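You operate a simulated robot arm through the tools that you are given. There is no shell and no other tool.

The job below is to be done with a simulated robot arm. You get a single attempt, and the scene is never put back.

## Task
Fire the load on the card's program and switch off when it ends.
Fine: main switch on, vent on, then START; at the end main switch and vent off; leave the kiln shut.

It is judged by the outcome, as a careful person would: the job done as asked, and still so three seconds after it is handed in. It fails if anything else is knocked over, pushed out of place, dropped, spilled or broken.

## Robot
A 6-joint arm with a two-finger gripper, fixed in place. Base frame: the origin is at the foot of the arm, x ahead of it, y to its left, z up. Readings come in mm, degrees, newtons and seconds.
Its first joint turns from -166.0 to 166.0 degrees. Payload 2.45 kg.
The TCP is the grasp point between the finger pads, 20 mm short of the fingertips. In the tool frame z runs along the fingers and y along their closing line. The gripper opens to 140 mm. The gripper's body begins 168 mm behind the TCP.
Orientation is that of the tool frame in the base frame, as a unit quaternion [x, y, z, w]. With the fingers straight down and closing along the base's y, the tool's x points along the base's -x, its y along +y and its z along -z.

## Interface
- The arm moves only by the tool apply_moves. Its argument "increments" is a list of rows, each a list of 7 numbers: the turn, a rotation vector about the tool's x, y, z in rad, then the shift along the tool's x, y, z in mm, then the finger opening in mm, from 0 to 140. In form: [[rx, ry, rz, tx, ty, tz, hand], ...]. A call has 1 to 20 rows; each row shifts and turns the commanded pose from where the row before left it, along the tool's axes as they then stand. Rows are played at 5 a second. More than 50 mm and 8.6 degrees between two rows, or a gripper value outside its range, and nothing of the call is played. A pose out of reach is approached as far as the arm can. The call stops where the force on the tool passes 90 N (or 10 N more than at its start, if that is more) or the arm is blocked; 0.2 s more then pass. The fingers move at their own pace (about 45 mm/s each) and stop on an object; they squeeze with about 36 N. The grip force told is the motor's: it shows also when the fingers shut on nothing. Time passes only in rows, and 0.2 s behind the last, so rows that do not move let the fingers close. It gives the time, the measured TCP pose, the force on the tool (base axes), the opening and the grip force at its end, in the units of the frame above (readings bear some noise), with the torque about the TCP (base axes, N m) and any sound that the robot's microphone picked up, and new pictures: "views" is both (left out), scene, wrist or none.
- Cameras (640 x 400 px; columns grow to the right, rows downward): "scene" is fixed at [234.4, -511.1, 1531.3]; the picture's right is [0.82, -0.58, 0.00], its down [-0.31, -0.44, -0.84] and it looks along [0.49, 0.69, -0.54] (base axes); focal length 322 px, centre (320, 200). "wrist" rides on the gripper at [78, 11, -209] in the tool frame; the picture's right is [-0.14, 0.99, 0.00], its down [-0.92, -0.13, -0.37] and it looks along [-0.36, -0.05, 0.93] (tool axes); focal length 280 px, centre (320, 200). There is no depth. A picture from a camera that has moved, and an enlarged one, comes with that camera's place and axes in the base frame and with its lens. The place of the scene camera against the robot may be out by one fixed shift of up to 25 mm in any direction.
- inspect(camera, box): a new picture of the part [left, top, right, bottom] of that camera's present view, enlarged. The clock stands still meanwhile.
- close_job(): hands the job in; it is judged then, once.

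Places have to be worked out from the pictures, the camera data and where the tool is seen. Open the gripper and draw the arm clear of the work before you hand the job in, unless the task says otherwise.

The tools are called after "Emit:" as name(argument=value, ...) on one line, values as JSON. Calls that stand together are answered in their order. apply_moves: Moves the arm, as the interface text tells. Its arguments: {"type":"object","properties":{"increments":{"type":"array","items":{"type":"array","items":{"type":"number"}}},"views":{"type":"string","enum":["both","scene","wrist","none"]}},"required":["increments"]} The other tools are called the same way: inspect (camera, box) takes an enlarged picture of a part of a camera's view; close_job () hands the job in.

At the start:

```text
t: 0.0
tcp_pos: [660.4, 22.7, 1334.0]
tcp_rot: [-0.001, 1.0, 0.0, 0.001]
ft_force: [0.5, 0.0, -0.3]
wrist_torque: [0.04, -0.02, 0.01]
grip_width: 139.9
grip_force: 0.1
```

scene: 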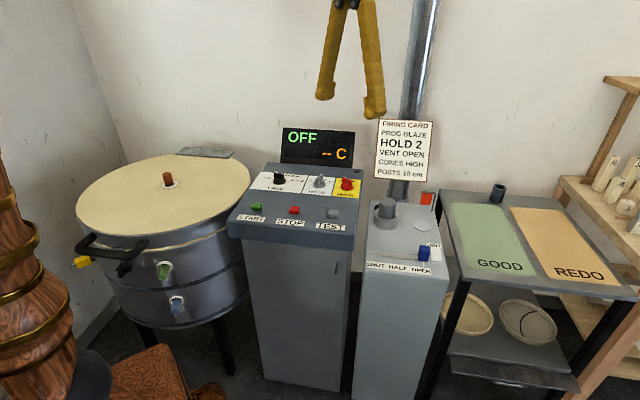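
wrist: 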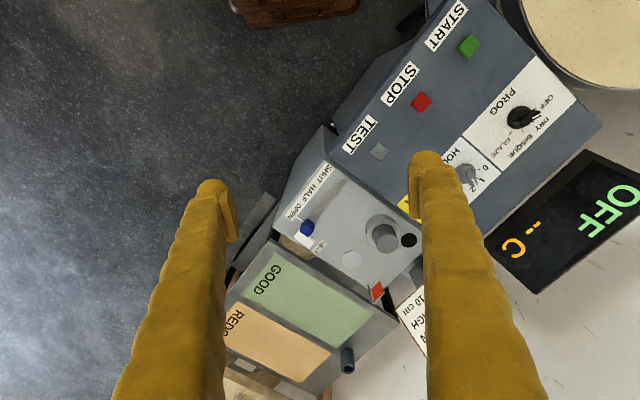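

I start by taking enlarged looks at the control panel, the card, the vent box and the kiln before moving anything.

Emit:
inspect(camera="scene", box=[220, 110, 370, 260])

Emit:
inspect(camera="scene", box=[350, 100, 480, 290])

Emit:
inspect(camera="scene", box=[60, 130, 260, 350])

Emit:
inspect(camera="wrist", box=[320, 0, 640, 300])

Emit:
inspect(camera="wrist", box=[220, 120, 440, 380])

```text
2.67 times, centred on (295, 185) of scene
camera zoom: at [234.4, -511.1, 1531.3], right [0.82, -0.58, 0.0], down [-0.31, -0.44, -0.84], along [0.49, 0.69, -0.54], focal length 858 px, centre (387, 240)
```

zoom: 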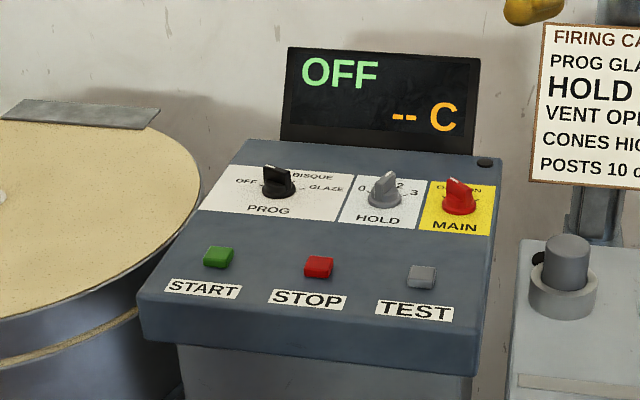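

```text
2.11 times, centred on (415, 195) of scene
camera zoom: at [234.4, -511.1, 1531.3], right [0.82, -0.58, 0.0], down [-0.31, -0.44, -0.84], along [0.49, 0.69, -0.54], focal length 678 px, centre (120, 210)
```

zoom: 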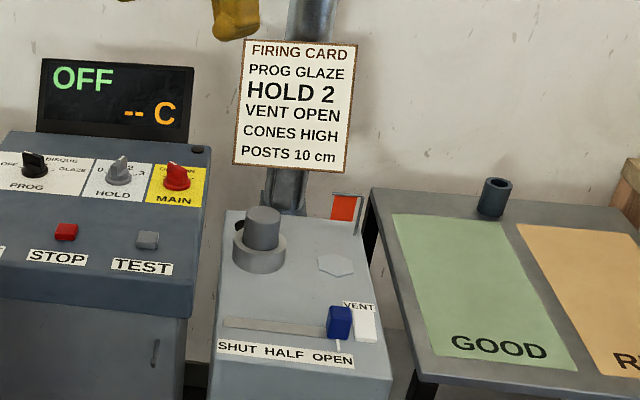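

```text
1.82 times, centred on (160, 240) of scene
camera zoom: at [234.4, -511.1, 1531.3], right [0.82, -0.58, 0.0], down [-0.31, -0.44, -0.84], along [0.49, 0.69, -0.54], focal length 585 px, centre (611, 127)
```

zoom: 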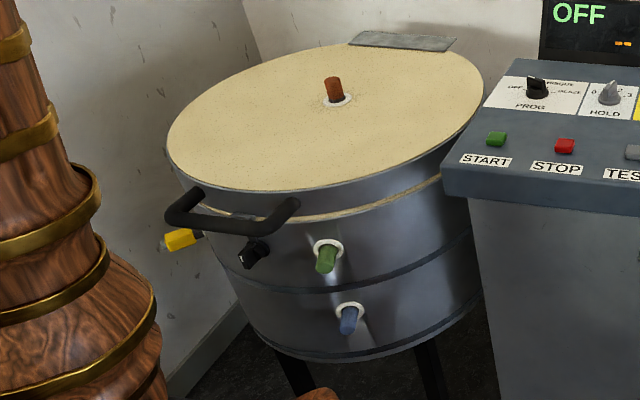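

```text
1.33 times, centred on (480, 150) of wrist
camera zoom: at [581.5, 33.2, 1542.3], right [0.14, 0.99, 0.0], down [0.92, -0.13, 0.37], along [0.36, -0.05, -0.93], focal length 374 px, centre (107, 267)
```

zoom: 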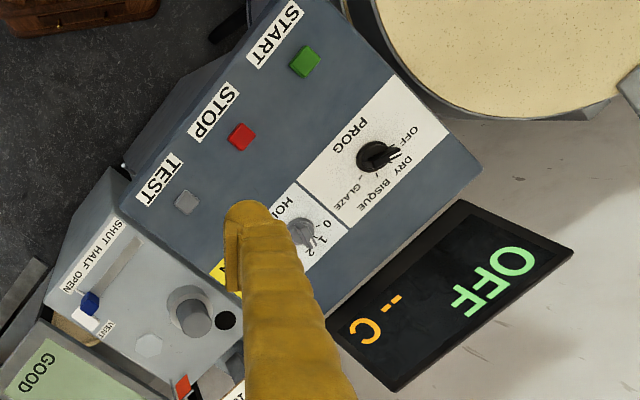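

```text
1.54 times, centred on (330, 250) of wrist
camera zoom: at [581.5, 33.2, 1542.3], right [0.14, 0.99, 0.0], down [0.92, -0.13, 0.37], along [0.36, -0.05, -0.93], focal length 431 px, centre (305, 123)
```

zoom: 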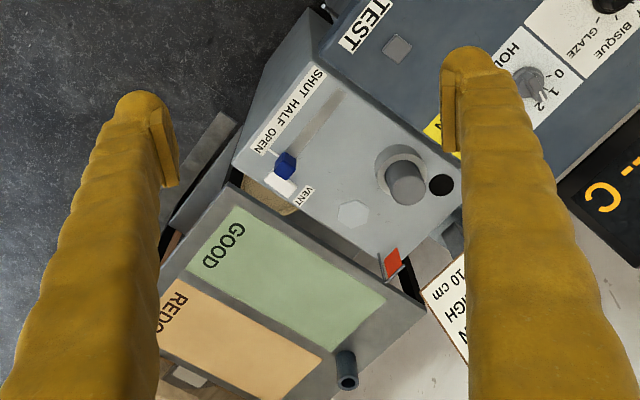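

The panel shows three rotary knobs (PROG, HOLD, MAIN) and START/STOP/TEST buttons. The vent box has a slider and a white VENT item. I move the wrist camera closer above the panel and yaw it about 39° to look along the operator's direction.

Emit:
apply_moves(increments=[[0, 0, 0, 8, 36.2, 20.5, 140], [0, 0, 0, 8, 36.2, 20.5, 140], [0, 0, 0, 8, 36.2, 20.5, 140], [0, 0, 0, 8, 36.2, 20.5, 140], [0, 0, 0, 8, 36.2, 20.5, 140], [0, 0, 0, 8, 36.2, 20.5, 140], [0, 0, -0.136, 0, 0, 0, 140], [0, 0, -0.136, 0, 0, 0, 140], [0, 0, -0.136, 0, 0, 0, 140], [0, 0, -0.136, 0, 0, 0, 140], [0, 0, -0.136, 0, 0, 0, 140]])

```text
t: 2.4
tcp_pos: [610.6, 239.7, 1209.9]
tcp_rot: [-0.334, 0.943, 0.0, 0.001]
ft_force: [0.3, -1.0, 0.2]
wrist_torque: [-0.05, 0.02, 0.01]
grip_width: 139.9
grip_force: 0.1
camera wrist: at [543.7, 199.0, 1418.7], right [-0.52, 0.86, 0.0], down [0.8, 0.48, 0.37], along [0.32, 0.19, -0.93], focal length 280 px, centre (320, 200)
```

scene: 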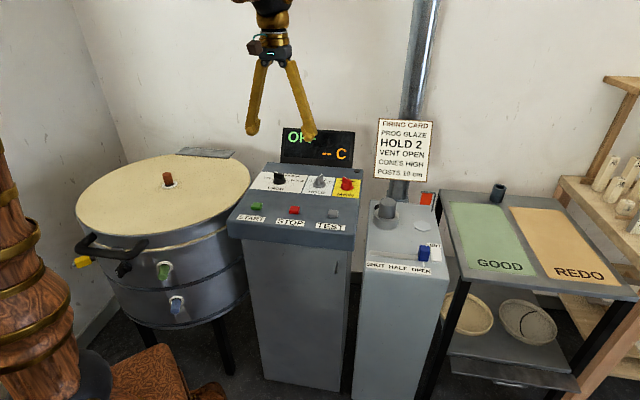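
wrist: 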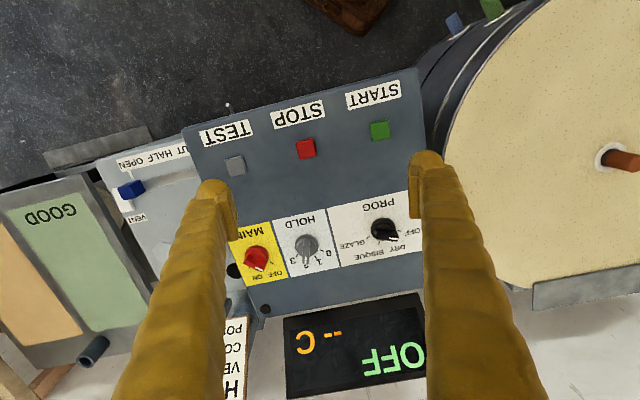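

The panel is now in view between the fingers (upside down). I enlarge it to read the knob positions.

Emit:
inspect(camera="wrist", box=[220, 180, 430, 310])

Emit:
inspect(camera="wrist", box=[80, 60, 450, 290])

Emit:
inspect(camera="scene", box=[355, 180, 455, 290])

Emit:
inspect(camera="scene", box=[240, 160, 370, 235])

```text
3.05 times, centred on (325, 245) of wrist
camera zoom: at [543.7, 199.0, 1418.7], right [-0.52, 0.86, 0.0], down [0.8, 0.48, 0.37], along [0.32, 0.19, -0.93], focal length 854 px, centre (305, 63)
```

zoom: 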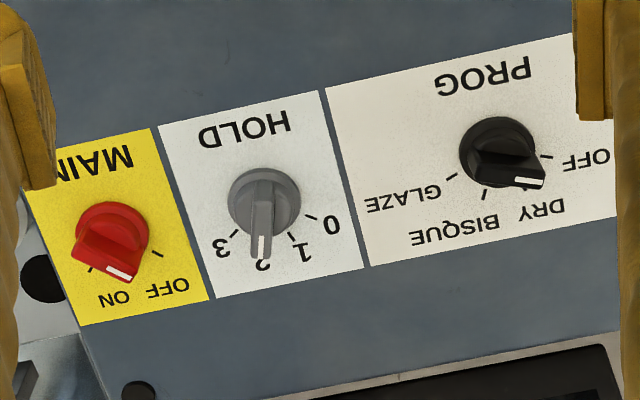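

```text
1.73 times, centred on (265, 175) of wrist
camera zoom: at [543.7, 199.0, 1418.7], right [-0.52, 0.86, 0.0], down [0.8, 0.48, 0.37], along [0.32, 0.19, -0.93], focal length 485 px, centre (415, 243)
```

zoom: 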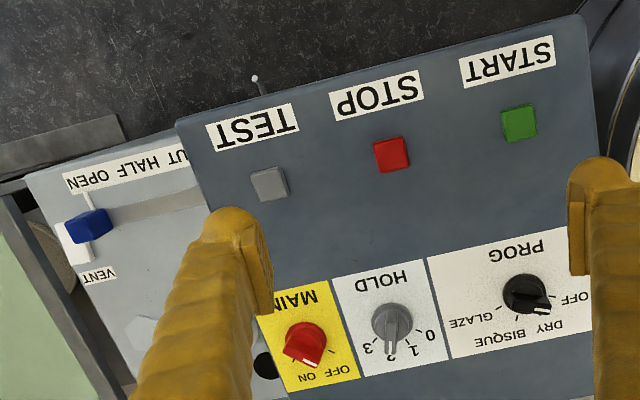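

```text
3.64 times, centred on (405, 235) of scene
camera zoom: at [234.4, -511.1, 1531.3], right [0.82, -0.58, 0.0], down [-0.31, -0.44, -0.84], along [0.49, 0.69, -0.54], focal length 1171 px, centre (11, 73)
```

zoom: 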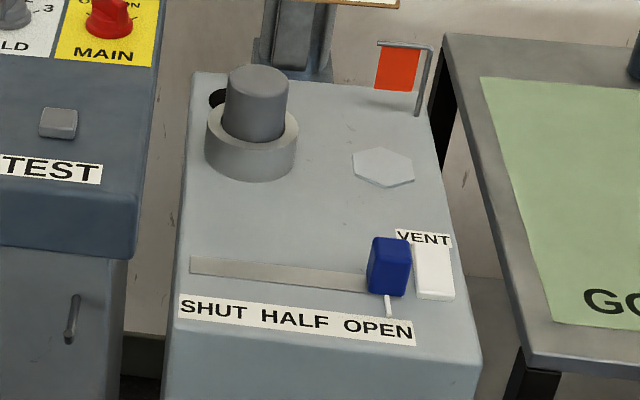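

```text
4.92 times, centred on (305, 198) of scene
camera zoom: at [234.4, -511.1, 1531.3], right [0.82, -0.58, 0.0], down [-0.31, -0.44, -0.84], along [0.49, 0.69, -0.54], focal length 1585 px, centre (394, 212)
```

zoom: 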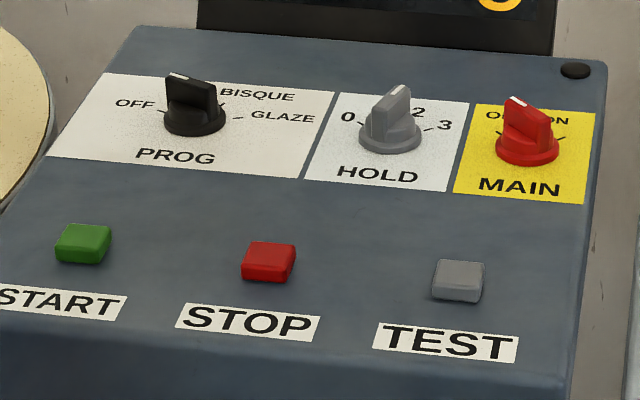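

HOLD appears to be at 2 already, PROG looks like DRY and MAIN looks off or in between. I triangulate the buttons at about START (547,309,970), STOP (630,225,965), TEST (717,139,960), so the panel faces about 45°. I move closer over the knobs for a better view.

Emit:
apply_moves(increments=[[0, 0, -0.105, 0, 0, 0, 140], [0, 0, 0, -33.6, 1.9, 22.5, 140], [0, 0, 0, -33.6, 1.9, 22.5, 140], [0, 0, 0, -33.6, 1.9, 22.5, 140], [0, 0, 0, -33.6, 1.9, 22.5, 140]])

```text
t: 3.6
tcp_pos: [701.2, 340.8, 1119.7]
tcp_rot: [-0.381, 0.924, 0.001, 0.001]
ft_force: [-0.2, -0.1, 0.3]
wrist_torque: [0.04, -0.02, 0.0]
grip_width: 139.8
grip_force: 0.1
camera wrist: at [637.8, 292.1, 1328.4], right [-0.6, 0.8, 0.0], down [0.74, 0.56, 0.37], along [0.3, 0.22, -0.93], focal length 280 px, centre (320, 200)
```

scene: 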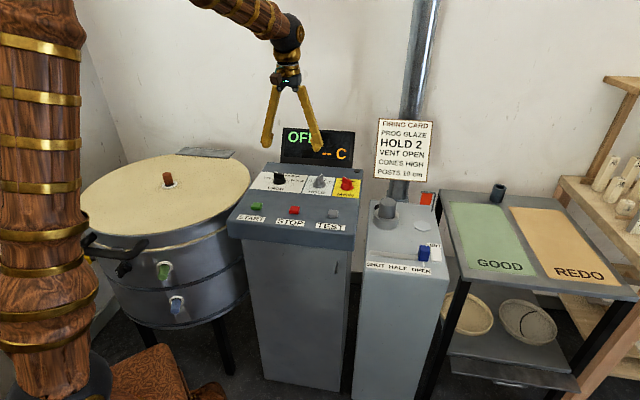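
wrist: 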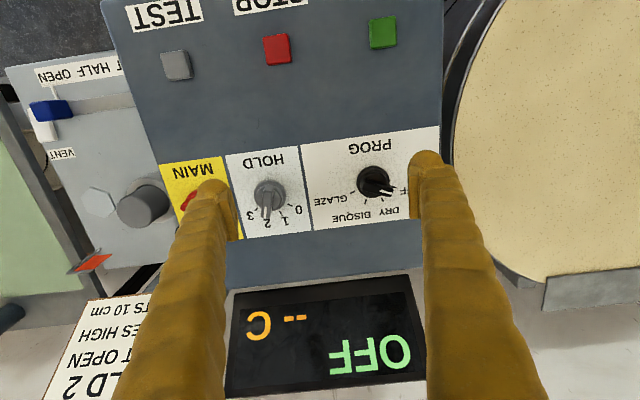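

Emit:
inspect(camera="wrist", box=[230, 130, 430, 250])

Emit:
inspect(camera="wrist", box=[0, 50, 260, 300])

```text
3.20 times, centred on (330, 190) of wrist
camera zoom: at [637.8, 292.1, 1328.4], right [-0.6, 0.8, 0.0], down [0.74, 0.56, 0.37], along [0.3, 0.22, -0.93], focal length 897 px, centre (288, 232)
```

zoom: 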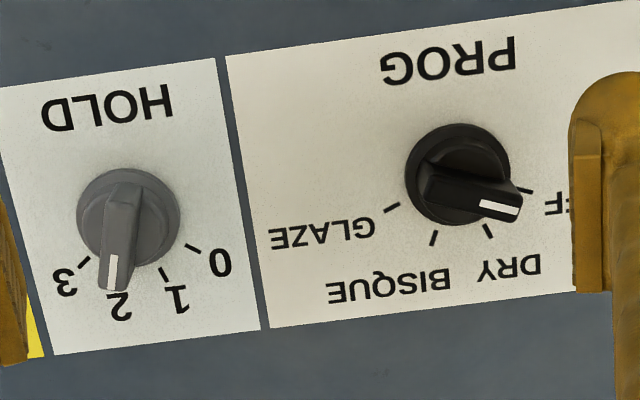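

```text
1.60 times, centred on (130, 175) of wrist
camera zoom: at [637.8, 292.1, 1328.4], right [-0.6, 0.8, 0.0], down [0.74, 0.56, 0.37], along [0.3, 0.22, -0.93], focal length 449 px, centre (624, 240)
```

zoom: 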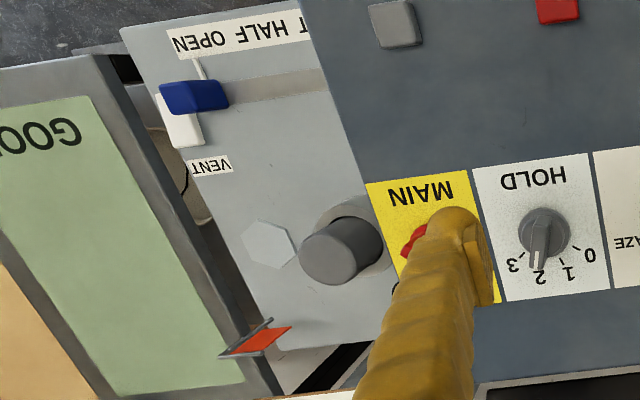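

PROG is at OFF and must go to GLAZE; HOLD is already on 2. Next I move over to the vent box to see the slider and the white VENT item closely.

Emit:
apply_moves(increments=[[0, 0, 0, 15.7, -41, 0, 140], [0, 0, 0, 15.7, -41, 0, 140], [0, 0, 0, 15.7, -41, 0, 140], [0, 0, 0, 15.7, -41, 0, 140], [0, 0, 0, 15.7, -41, 0, 140], [0, 0, 0, 15.7, -41, 0, 140], [0, 0, 0, 15.7, -41, 0, 140], [0, 0, 0, 15.7, -41, 0, 140], [0, 0, 0, 15.7, -41, 0, 140], [0, 0, 0, 15.7, -41, 0, 140], [0, 0, 0, 0, 0, 40, 140], [0, 0, 0, 0, 0, 40, 140], [0, 0, 0, 0, 0, 40, 140]])

Emit:
inspect(camera="wrist", box=[160, 60, 480, 260])

```text
t: 6.4
tcp_pos: [881.9, -61.7, 1002.4]
tcp_rot: [-0.381, 0.925, 0.0, 0.001]
ft_force: [0.5, 0.7, 0.9]
wrist_torque: [0.02, -0.06, -0.02]
grip_width: 140.0
grip_force: 0.0
camera wrist: at [817.6, -109.5, 1210.6], right [-0.6, 0.8, 0.0], down [0.74, 0.56, 0.37], along [0.29, 0.22, -0.93], focal length 280 px, centre (320, 200)
```

scene: 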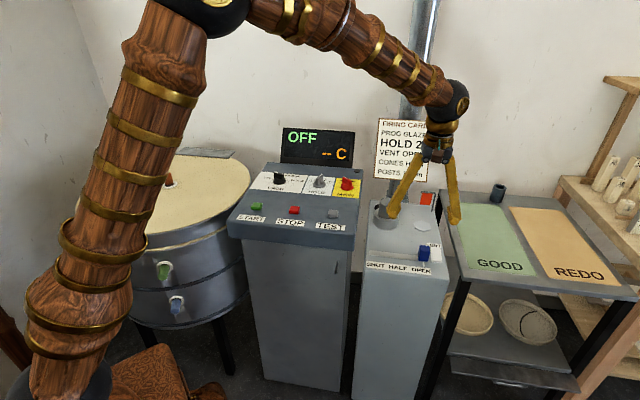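
wrist: 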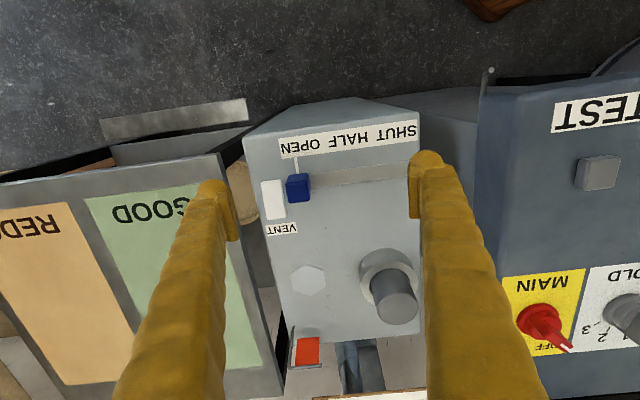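

```text
2.00 times, centred on (320, 160) of wrist
camera zoom: at [817.6, -109.5, 1210.6], right [-0.6, 0.8, 0.0], down [0.74, 0.56, 0.37], along [0.29, 0.22, -0.93], focal length 561 px, centre (320, 280)
```

zoom: 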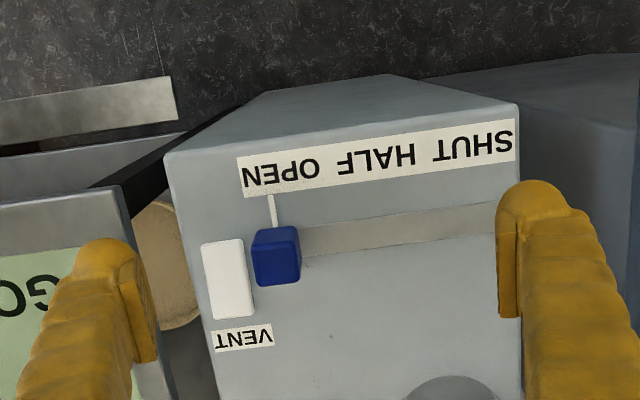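

The slider's handle sits at OPEN's tick and the white rocker with the VENT label is beside it. I enlarge the rocker, the flag and MAIN.

Emit:
inspect(camera="wrist", box=[245, 125, 345, 245])

Emit:
inspect(camera="wrist", box=[270, 240, 430, 400])

Emit:
inspect(camera="wrist", box=[480, 240, 640, 360])

Emit:
inspect(camera="scene", box=[380, 180, 460, 280])

```text
3.33 times, centred on (295, 185) of wrist
camera zoom: at [817.6, -109.5, 1210.6], right [-0.6, 0.8, 0.0], down [0.74, 0.56, 0.37], along [0.29, 0.22, -0.93], focal length 935 px, centre (403, 250)
```

zoom: 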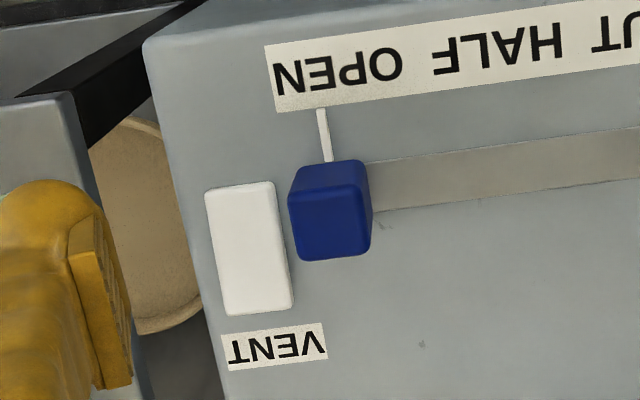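

```text
2.50 times, centred on (350, 320) of wrist
camera zoom: at [817.6, -109.5, 1210.6], right [-0.6, 0.8, 0.0], down [0.74, 0.56, 0.37], along [0.29, 0.22, -0.93], focal length 701 px, centre (245, -100)
```

zoom: 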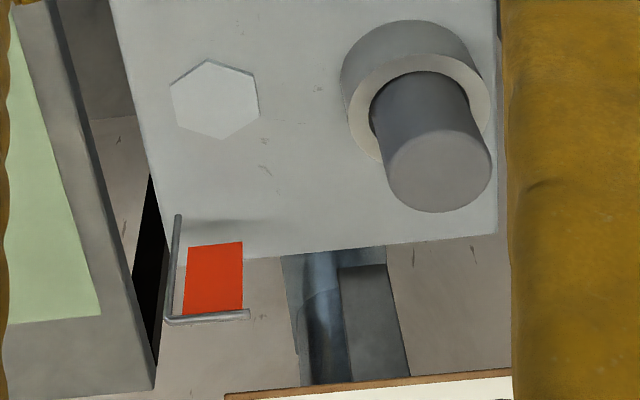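

```text
3.33 times, centred on (560, 300) of wrist
camera zoom: at [817.6, -109.5, 1210.6], right [-0.6, 0.8, 0.0], down [0.74, 0.56, 0.37], along [0.29, 0.22, -0.93], focal length 935 px, centre (-480, -133)
```

zoom: 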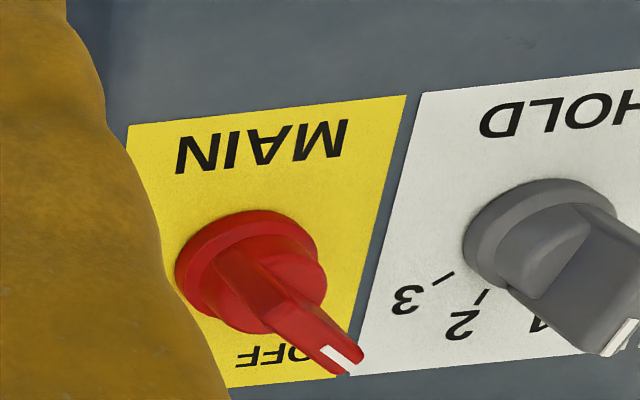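

```text
4.00 times, centred on (420, 230) of scene
camera zoom: at [234.4, -511.1, 1531.3], right [0.82, -0.58, 0.0], down [-0.31, -0.44, -0.84], along [0.49, 0.69, -0.54], focal length 1288 px, centre (-80, 80)
```

zoom: 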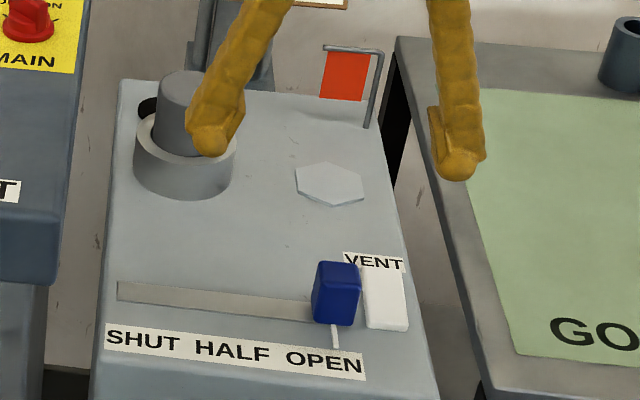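

MAIN is at OFF and the slider is at OPEN. By triangulation the panel top is roughly level at z≈952, with the knob feet at about PROG (690,425), HOLD (794,320) and MAIN (864,247). I rise and move over MAIN, turning the tool so the fingers close across its pointer.

Emit:
apply_moves(increments=[[0, 0, 0, 0, 0, -45, 140], [0, 0, 0, 0, 0, -45, 140], [0, 0, 0, -29.4, 33, 0, 120], [0, 0, 0, -29.4, 33, 0, 110], [0, 0, 0, -29.4, 33, 0, 100], [0, 0, 0, -29.4, 33, 0, 90], [0, 0, 0, -29.4, 33, 0, 80], [0, 0, 0, -29.4, 33, 0, 80], [0, 0, 0, -29.4, 33, 0, 80], [0, 0, -0.131, 0, 0, 0, 80], [0, 0, -0.131, 0, 0, 0, 80], [0, 0, -0.131, 0, 0, 0, 80], [0, 0, -0.131, 0, 0, 0, 80], [0, 0, -0.131, 0, 0, 0, 80], [0, 0, -0.131, 0, 0, 0, 80]])

Emit:
inspect(camera="wrist", box=[220, 130, 420, 270])

```text
t: 9.6
tcp_pos: [864.3, 247.2, 1089.5]
tcp_rot: [0.708, -0.706, 0.0, 0.0]
ft_force: [0.1, 0.1, 0.8]
wrist_torque: [-0.01, -0.02, 0.01]
grip_width: 80.2
grip_force: 0.1
camera wrist: at [851.7, 168.6, 1298.9], right [-0.99, 0.14, 0.0], down [0.13, 0.92, 0.37], along [0.05, 0.36, -0.93], focal length 280 px, centre (320, 200)
```

scene: 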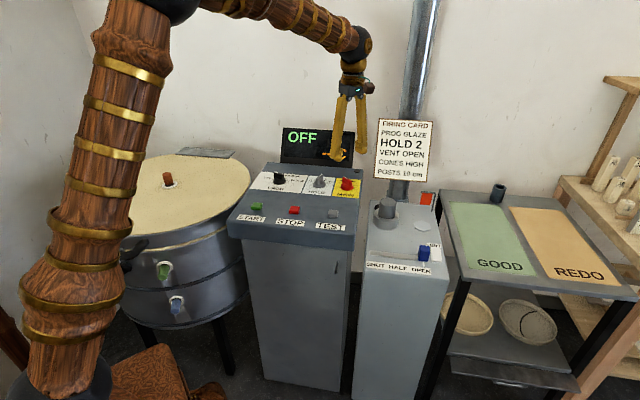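
wrist: 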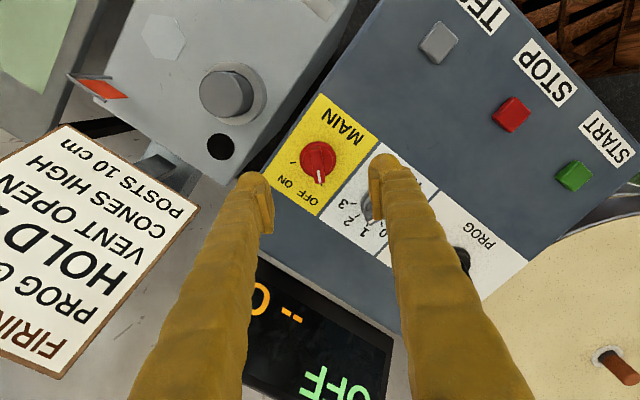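

```text
2.86 times, centred on (320, 200) of wrist
camera zoom: at [851.7, 168.6, 1298.9], right [-0.99, 0.14, 0.0], down [0.13, 0.92, 0.37], along [0.05, 0.36, -0.93], focal length 801 px, centre (320, 200)
```

zoom: 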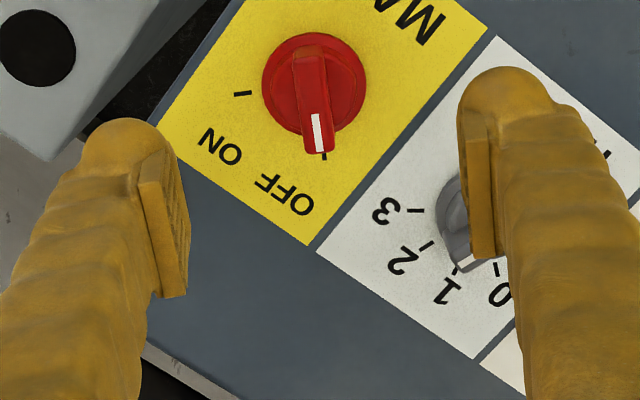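

Bar and ticks confirm MAIN at OFF with its axis at about (865,247), bar top at z≈984, and the fingers are lined up across it. I narrow to 60 mm and descend to just above the bar before the final approach.

Emit:
apply_moves(increments=[[0, 0, 0, 0, 0, 40, 70], [0, 0, 0, 0, 0, 38, 60], [0, 0, 0, 0, 0, 0, 60]])

Emit:
inspect(camera="wrist", box=[220, 130, 420, 270])

Emit:
inspect(camera="scene", box=[300, 130, 400, 220])

```text
t: 10.4
tcp_pos: [863.3, 247.1, 1012.9]
tcp_rot: [-0.707, 0.707, 0.0, 0.001]
ft_force: [1.2, 0.3, -0.3]
wrist_torque: [-0.06, 0.0, -0.01]
grip_width: 59.9
grip_force: 0.1
camera wrist: at [851.9, 168.9, 1221.0], right [-0.99, 0.14, 0.0], down [0.13, 0.92, 0.37], along [0.05, 0.36, -0.93], focal length 280 px, centre (320, 200)
```

scene: 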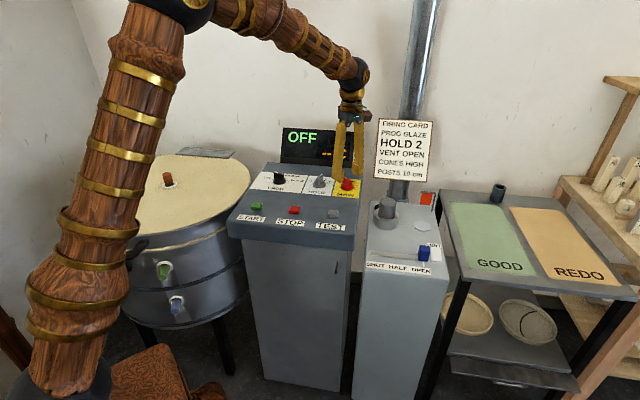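
wrist: 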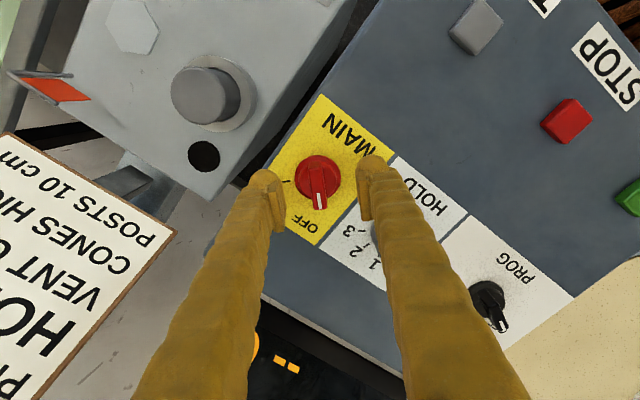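

```text
2.86 times, centred on (320, 200) of wrist
camera zoom: at [851.9, 168.9, 1221.0], right [-0.99, 0.14, 0.0], down [0.13, 0.92, 0.37], along [0.05, 0.36, -0.93], focal length 801 px, centre (320, 200)
```

zoom: 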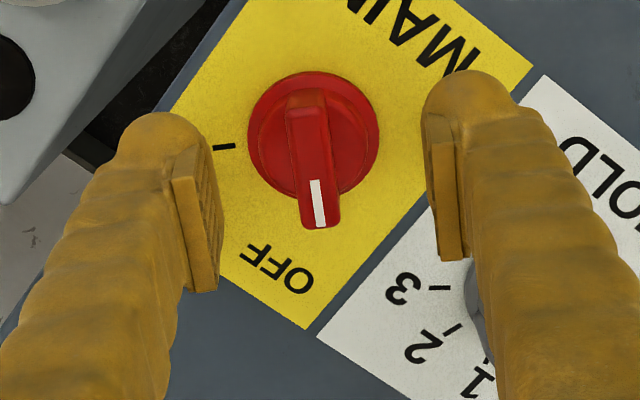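

```text
4.44 times, centred on (350, 175) of scene
camera zoom: at [234.4, -511.1, 1531.3], right [0.82, -0.58, 0.0], down [-0.31, -0.44, -0.84], along [0.49, 0.69, -0.54], focal length 1431 px, centre (187, 311)
```

zoom: 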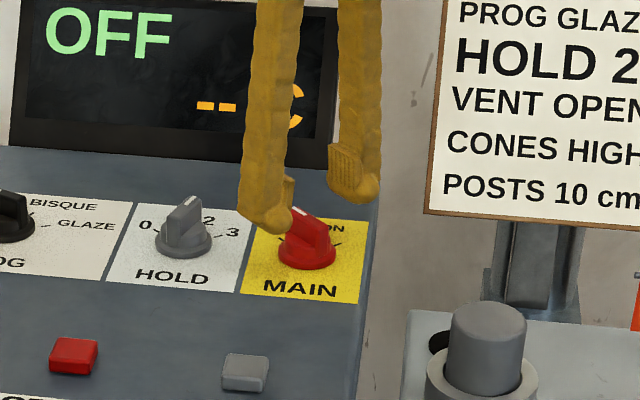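

The bar top triangulates to z≈982 and the fingers straddle it well. I lower the tips to about 12–14 mm below the bar top and close on it.

Emit:
apply_moves(increments=[[0, 0, 0, 0, -1.2, 12, 60], [0, 0, 0, 0, 0, 12.5, 60], [0, 0, 0, 0, 0, 0, 30], [0, 0, 0, 0, 0, 0, 0], [0, 0, 0, 0, 0, 0, 0], [0, 0, 0, 0, 0, 0, 0]])

Emit:
inspect(camera="wrist", box=[220, 130, 420, 270])

Emit:
inspect(camera="scene", box=[300, 130, 400, 220])

```text
t: 11.8
tcp_pos: [866.8, 247.6, 988.0]
tcp_rot: [0.707, -0.707, 0.0, 0.0]
ft_force: [13.6, 1.4, -4.7]
wrist_torque: [0.03, -0.14, -0.05]
grip_width: 12.6
grip_force: 30.6
camera wrist: at [854.5, 169.3, 1197.0], right [-0.99, 0.14, 0.0], down [0.13, 0.92, 0.37], along [0.05, 0.37, -0.93], focal length 280 px, centre (320, 200)
```

scene: 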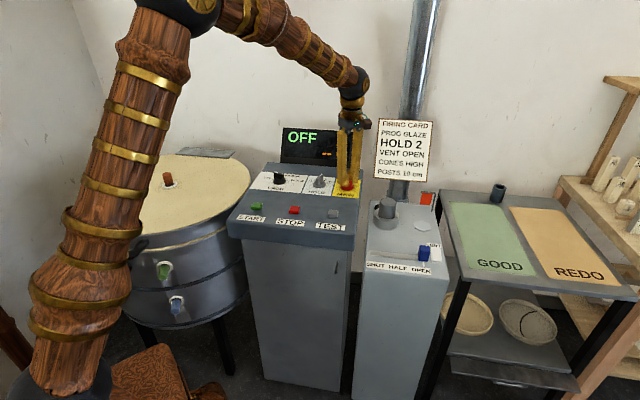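
wrist: 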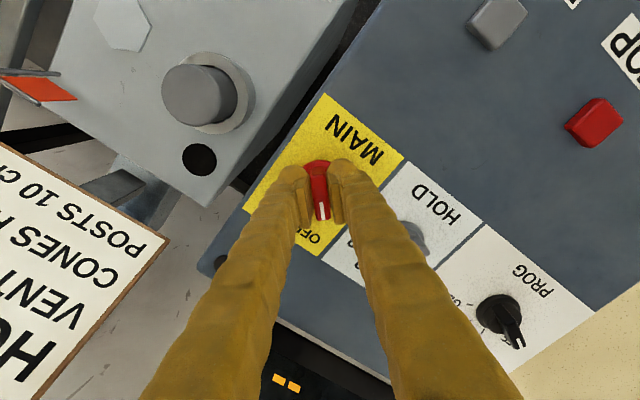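

```text
2.86 times, centred on (320, 200) of wrist
camera zoom: at [854.5, 169.3, 1197.0], right [-0.99, 0.14, 0.0], down [0.13, 0.92, 0.37], along [0.05, 0.37, -0.93], focal length 801 px, centre (320, 200)
```

zoom: 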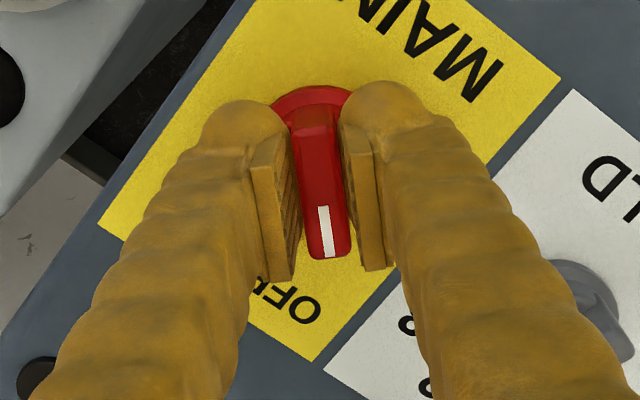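

```text
4.44 times, centred on (350, 175) of scene
camera zoom: at [234.4, -511.1, 1531.3], right [0.82, -0.58, 0.0], down [-0.31, -0.44, -0.84], along [0.49, 0.69, -0.54], focal length 1431 px, centre (187, 311)
```

zoom: 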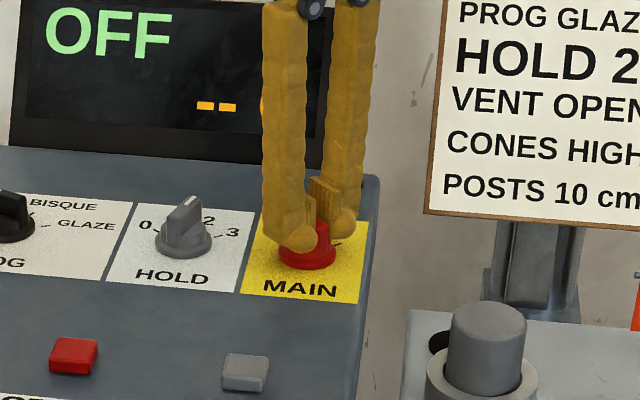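

The bar is gripped (12.6 mm wide); the 13.6 N side force tells me the axis is about 2 mm further in +x. I relieve that and turn clockwise about 90° in steps.

Emit:
apply_moves(increments=[[0, 0, 0, 0, -2.2, 0, 0], [0, 0, 0.12, 0, 0, 0, 0], [0, 0, 0.12, 0, 0, 0, 0], [0, 0, 0.12, 0, 0, 0, 0], [0, 0, 0.12, 0, 0, 0, 0], [0, 0, 0.12, 0, 0, 0, 0], [0, 0, 0.12, 0, 0, 0, 0]])

Emit:
inspect(camera="wrist", box=[220, 130, 420, 270])

```text
t: 13.4
tcp_pos: [864.9, 249.3, 988.1]
tcp_rot: [-0.411, 0.912, 0.0, -0.002]
ft_force: [-71.4, 13.5, 16.3]
wrist_torque: [0.2, 0.77, 0.21]
grip_width: 12.4
grip_force: 38.7
camera wrist: at [805.1, 196.8, 1197.1], right [-0.65, 0.76, 0.0], down [0.71, 0.61, 0.37], along [0.28, 0.24, -0.93], focal length 280 px, centre (320, 200)
```

scene: 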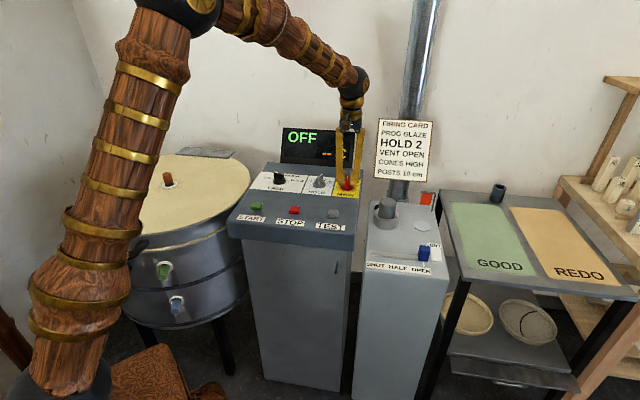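
wrist: 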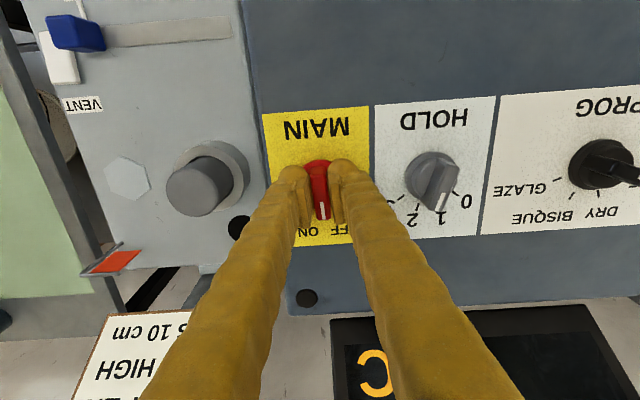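

```text
2.86 times, centred on (320, 200) of wrist
camera zoom: at [805.1, 196.8, 1197.1], right [-0.65, 0.76, 0.0], down [0.71, 0.61, 0.37], along [0.28, 0.24, -0.93], focal length 801 px, centre (320, 200)
```

zoom: 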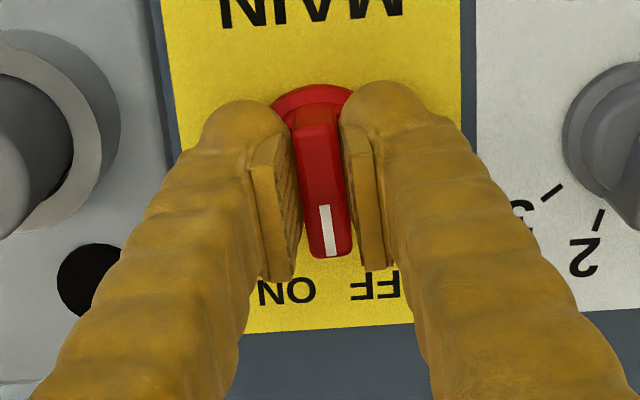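

The knob is turning well, but my 2 mm correction was wrong (reading noise): −71 N in x. I take it back and continue the turn to ON.

Emit:
apply_moves(increments=[[0, 0, 0, 0.96, 1.55, 0, 0], [0, 0, 0.12, 0, 0, 0, 0], [0, 0, 0.12, 0, 0, 0, 0], [0, 0, 0.12, 0, 0, 0, 0], [0, 0, 0.12, 0, 0, 0, 0]], views="wrist")

```text
t: 14.6
tcp_pos: [864.3, 250.2, 987.8]
tcp_rot: [-0.183, 0.983, 0.001, 0.0]
ft_force: [-47.9, 31.0, 3.2]
wrist_torque: [0.3, 0.56, 0.11]
grip_width: 12.0
grip_force: 39.0
camera wrist: at [786.7, 231.2, 1196.8], right [-0.23, 0.97, 0.0], down [0.9, 0.21, 0.37], along [0.36, 0.08, -0.93], focal length 280 px, centre (320, 200)
```

wrist: 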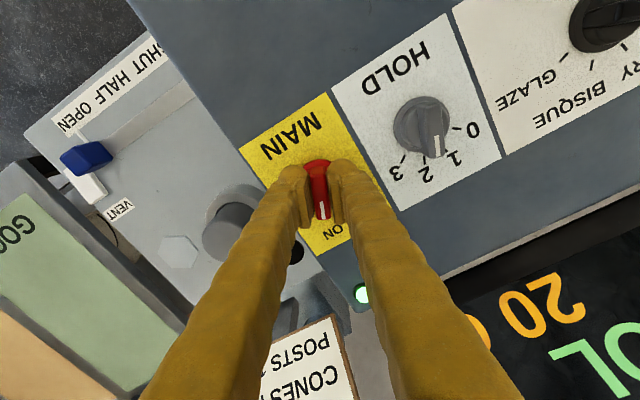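

A green lamp has lit and the display changed, so MAIN is switching on. I relieve the side force and finish the last ~20° to ON.

Emit:
apply_moves(increments=[[0, 0, 0, 0.83, 1.18, 0, 0], [0, 0, 0.12, 0, 0, 0, 0], [0, 0, 0.12, 0, 0, 0, 0], [0, 0, 0.12, 0, 0, 0, 0]])

Emit:
inspect(camera="wrist", box=[220, 130, 420, 270])

Emit:
inspect(camera="scene", box=[270, 120, 370, 200])

```text
t: 15.6
tcp_pos: [863.8, 249.7, 988.5]
tcp_rot: [-0.005, 1.0, -0.001, 0.0]
ft_force: [-16.0, 38.4, -10.3]
wrist_torque: [0.35, 0.09, 0.04]
grip_width: 12.2
grip_force: 38.8
camera wrist: at [785.0, 260.3, 1196.8], right [0.13, 0.99, 0.0], down [0.92, -0.12, 0.37], along [0.37, -0.05, -0.93], focal length 280 px, centre (320, 200)
```

scene: 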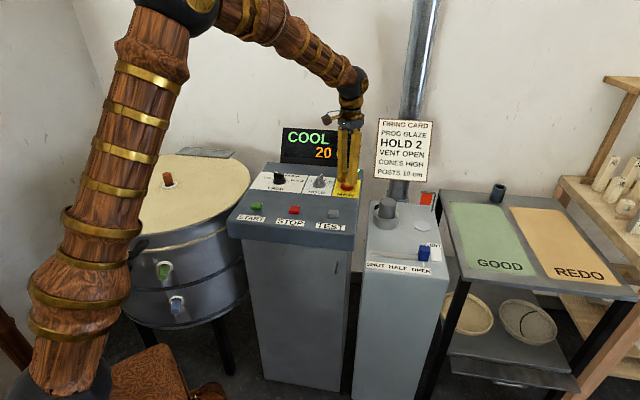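
wrist: 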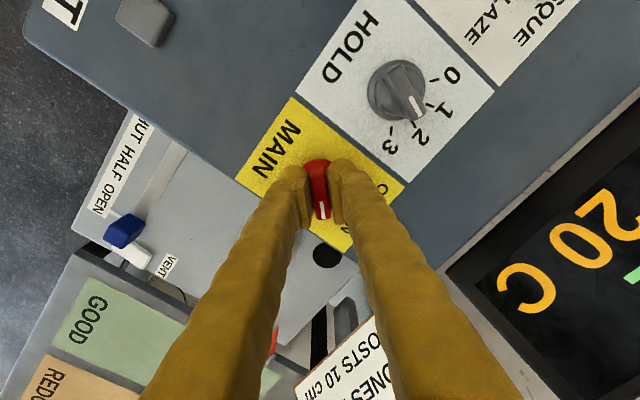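

```text
2.86 times, centred on (320, 200) of wrist
camera zoom: at [785.0, 260.3, 1196.8], right [0.13, 0.99, 0.0], down [0.92, -0.12, 0.37], along [0.37, -0.05, -0.93], focal length 801 px, centre (320, 200)
```

zoom: 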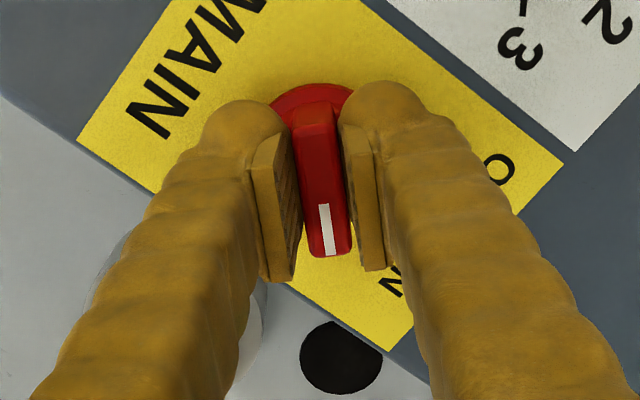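

```text
5.00 times, centred on (320, 160) of scene
camera zoom: at [234.4, -511.1, 1531.3], right [0.82, -0.58, 0.0], down [-0.31, -0.44, -0.84], along [0.49, 0.69, -0.54], focal length 1610 px, centre (320, 400)
```

zoom: 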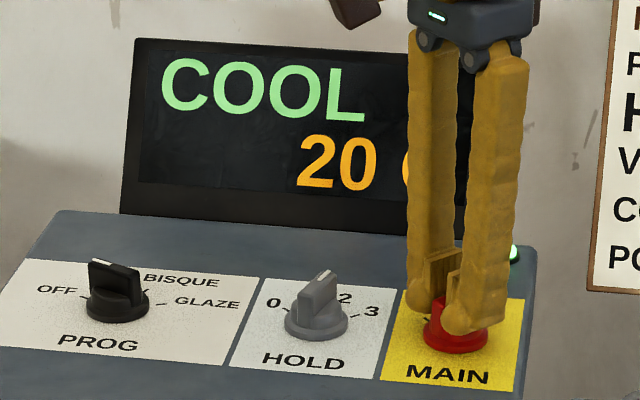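

MAIN is ON: the display reads COOL 20 C and the lamp is green. I open the fingers, check the knob stays, and rise.

Emit:
apply_moves(increments=[[0, 0, 0, 0, 0, 0, 40], [0, 0, 0, 0, 0, 0, 60], [0, 0, 0, 0, 0, 0, 60], [0, 0, 0, 0, 0, -30, 60], [0, 0, 0, 0, 0, -45, 60], [0, 0, 0, 0, 0, -45, 60]])

Emit:
inspect(camera="wrist", box=[220, 130, 420, 270])

```text
t: 17.0
tcp_pos: [862.0, 248.9, 1107.6]
tcp_rot: [-0.006, 1.0, -0.001, 0.0]
ft_force: [0.4, 0.2, -0.5]
wrist_torque: [0.03, 0.04, -0.02]
grip_width: 60.1
grip_force: 0.0
camera wrist: at [782.6, 260.0, 1317.3], right [0.13, 0.99, 0.0], down [0.92, -0.12, 0.37], along [0.36, -0.05, -0.93], focal length 280 px, centre (320, 200)
```

scene: 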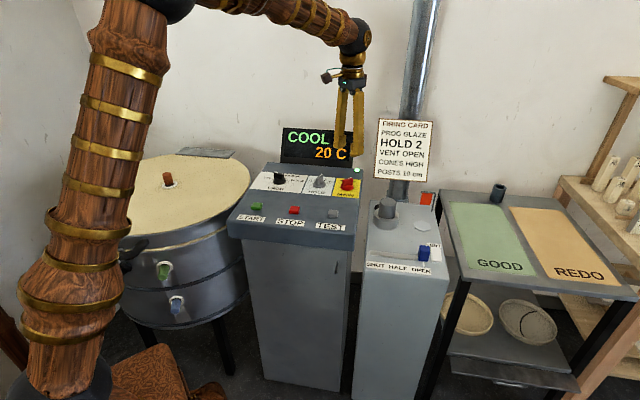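
wrist: 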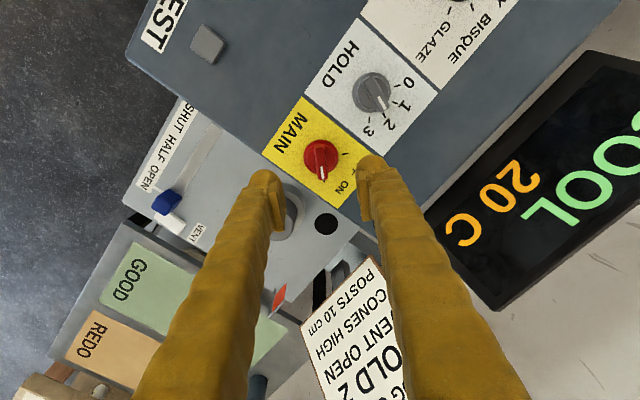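

```text
2.86 times, centred on (320, 200) of wrist
camera zoom: at [782.6, 260.0, 1317.3], right [0.13, 0.99, 0.0], down [0.92, -0.12, 0.37], along [0.36, -0.05, -0.93], focal length 801 px, centre (320, 200)
```

zoom: 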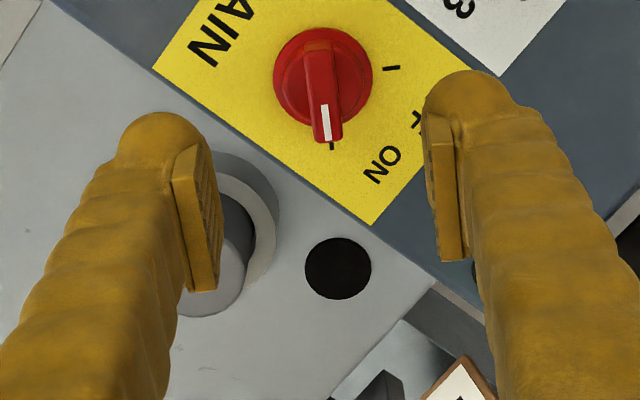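

MAIN's pointer sits on the ON tick. Now I move above PROG (foot ≈ (690,425)) and yaw the tool to its pointer's direction (≈112°).

Emit:
apply_moves(increments=[[0, 0, 0, 28.4, 29.6, 0, 60], [0, 0, 0, 28.4, 29.6, 0, 60], [0, 0, 0, 28.4, 29.6, 0, 60], [0, 0, 0, 28.4, 29.6, 0, 60], [0, 0, 0, 28.4, 29.6, 0, 60], [0, 0, 0, 28.4, 29.6, 0, 60], [0, 0, -0.14, 0, 0, 0, 60], [0, 0, -0.14, 0, 0, 0, 60], [0, 0, -0.14, 0, 0, 0, 60], [0, 0, -0.14, 0, 0, 0, 60], [0, 0, -0.14, 0, 0, 0, 60], [0, 0, -0.14, 0, 0, 0, 60], [0, 0, -0.14, 0, 0, 0, 60], [0, 0, -0.14, 0, 0, 0, 60], [0, 0, -0.14, 0, 0, 0, 60], [0, 0, -0.14, 0, 0, 0, 60], [0, 0, -0.14, 0, 0, 0, 60], [0, 0, -0.14, 0, 0, 0, 60], [0, 0, -0.14, 0, 0, 0, 60], [0, 0, -0.13, 0, 0, 0, 60]])

Emit:
inspect(camera="wrist", box=[220, 130, 420, 270])

Emit:
inspect(camera="scene", box=[220, 130, 320, 230])

```text
t: 21.2
tcp_pos: [690.8, 427.0, 1107.8]
tcp_rot: [0.831, -0.556, 0.0, 0.0]
ft_force: [-0.7, -0.4, -0.3]
wrist_torque: [0.03, -0.03, -0.03]
grip_width: 60.2
grip_force: 0.1
camera wrist: at [710.1, 348.8, 1317.2], right [-0.97, -0.25, 0.0], down [-0.23, 0.9, 0.37], along [-0.09, 0.36, -0.93], focal length 280 px, centre (320, 200)
```

scene: 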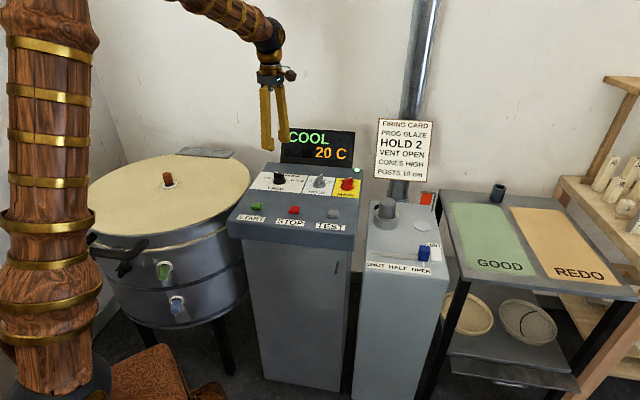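
wrist: 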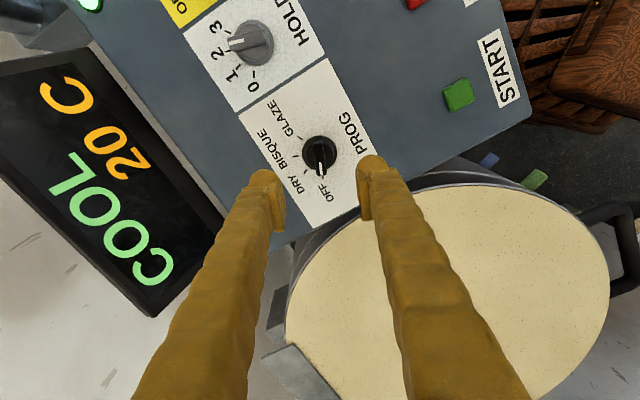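

```text
2.86 times, centred on (320, 200) of wrist
camera zoom: at [710.1, 348.8, 1317.2], right [-0.97, -0.25, 0.0], down [-0.23, 0.9, 0.37], along [-0.09, 0.36, -0.93], focal length 801 px, centre (320, 200)
```

zoom: 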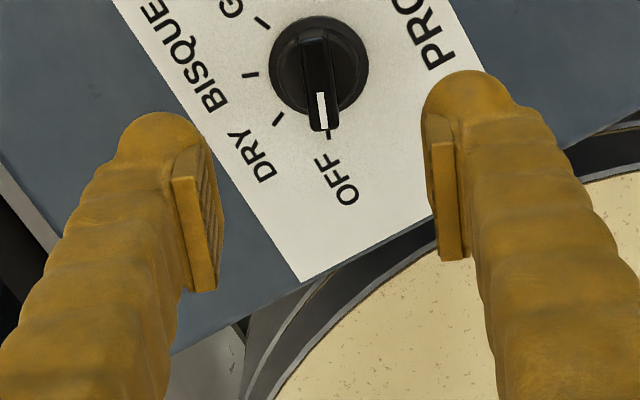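

```text
4.00 times, centred on (270, 180) of scene
camera zoom: at [234.4, -511.1, 1531.3], right [0.82, -0.58, 0.0], down [-0.31, -0.44, -0.84], along [0.49, 0.69, -0.54], focal length 1288 px, centre (520, 280)
```

zoom: 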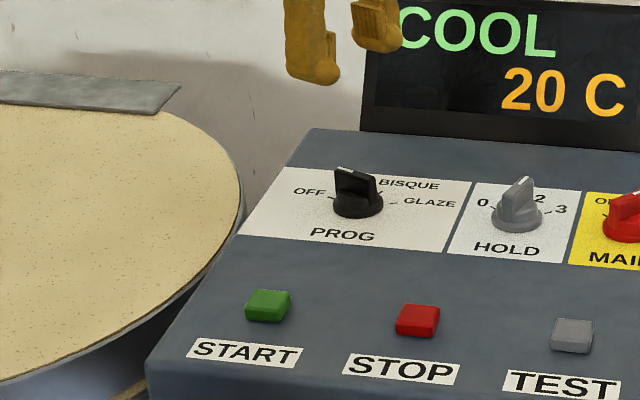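

PROG's pointer is on OFF and the fingers straddle it. I shift 3 mm along the bar, descend to z≈988 and close on it.

Emit:
apply_moves(increments=[[0, 0, 0, 3, 0, 40, 60], [0, 0, 0, 0, 0, 40, 60], [0, 0, 0, 0, 0, 20, 60], [0, 0, 0, 0, 0, 19.5, 60], [0, 0, 0, 0, 0, 0, 60], [0, 0, 0, 0, 0, 0, 30], [0, 0, 0, 0, 0, 0, 0], [0, 0, 0, 0, 0, 0, 0], [0, 0, 0, 0, 0, 0, 0]])

Emit:
inspect(camera="wrist", box=[220, 130, 420, 270])

```text
t: 23.2
tcp_pos: [692.8, 422.9, 990.1]
tcp_rot: [0.831, -0.557, -0.001, 0.0]
ft_force: [-4.4, -2.1, -1.3]
wrist_torque: [0.02, 0.04, 0.02]
grip_width: 12.0
grip_force: 31.0
camera wrist: at [711.7, 346.2, 1198.2], right [-0.97, -0.25, 0.0], down [-0.23, 0.9, 0.37], along [-0.09, 0.36, -0.93], focal length 280 px, centre (320, 200)
```

scene: 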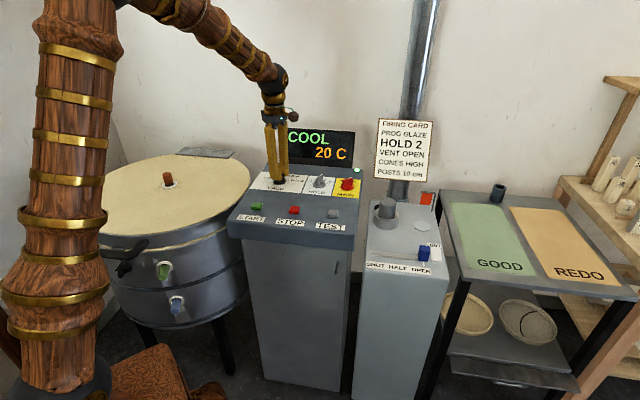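
wrist: 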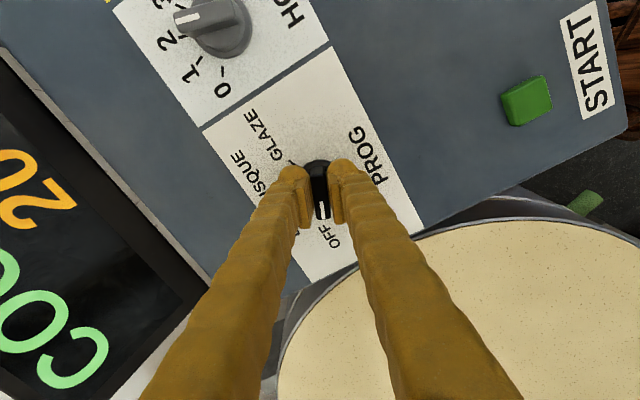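

```text
2.86 times, centred on (320, 200) of wrist
camera zoom: at [711.7, 346.2, 1198.2], right [-0.97, -0.25, 0.0], down [-0.23, 0.9, 0.37], along [-0.09, 0.36, -0.93], focal length 801 px, centre (320, 200)
```

zoom: 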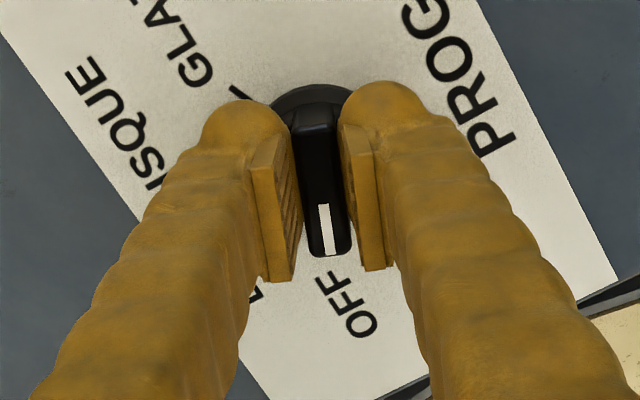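

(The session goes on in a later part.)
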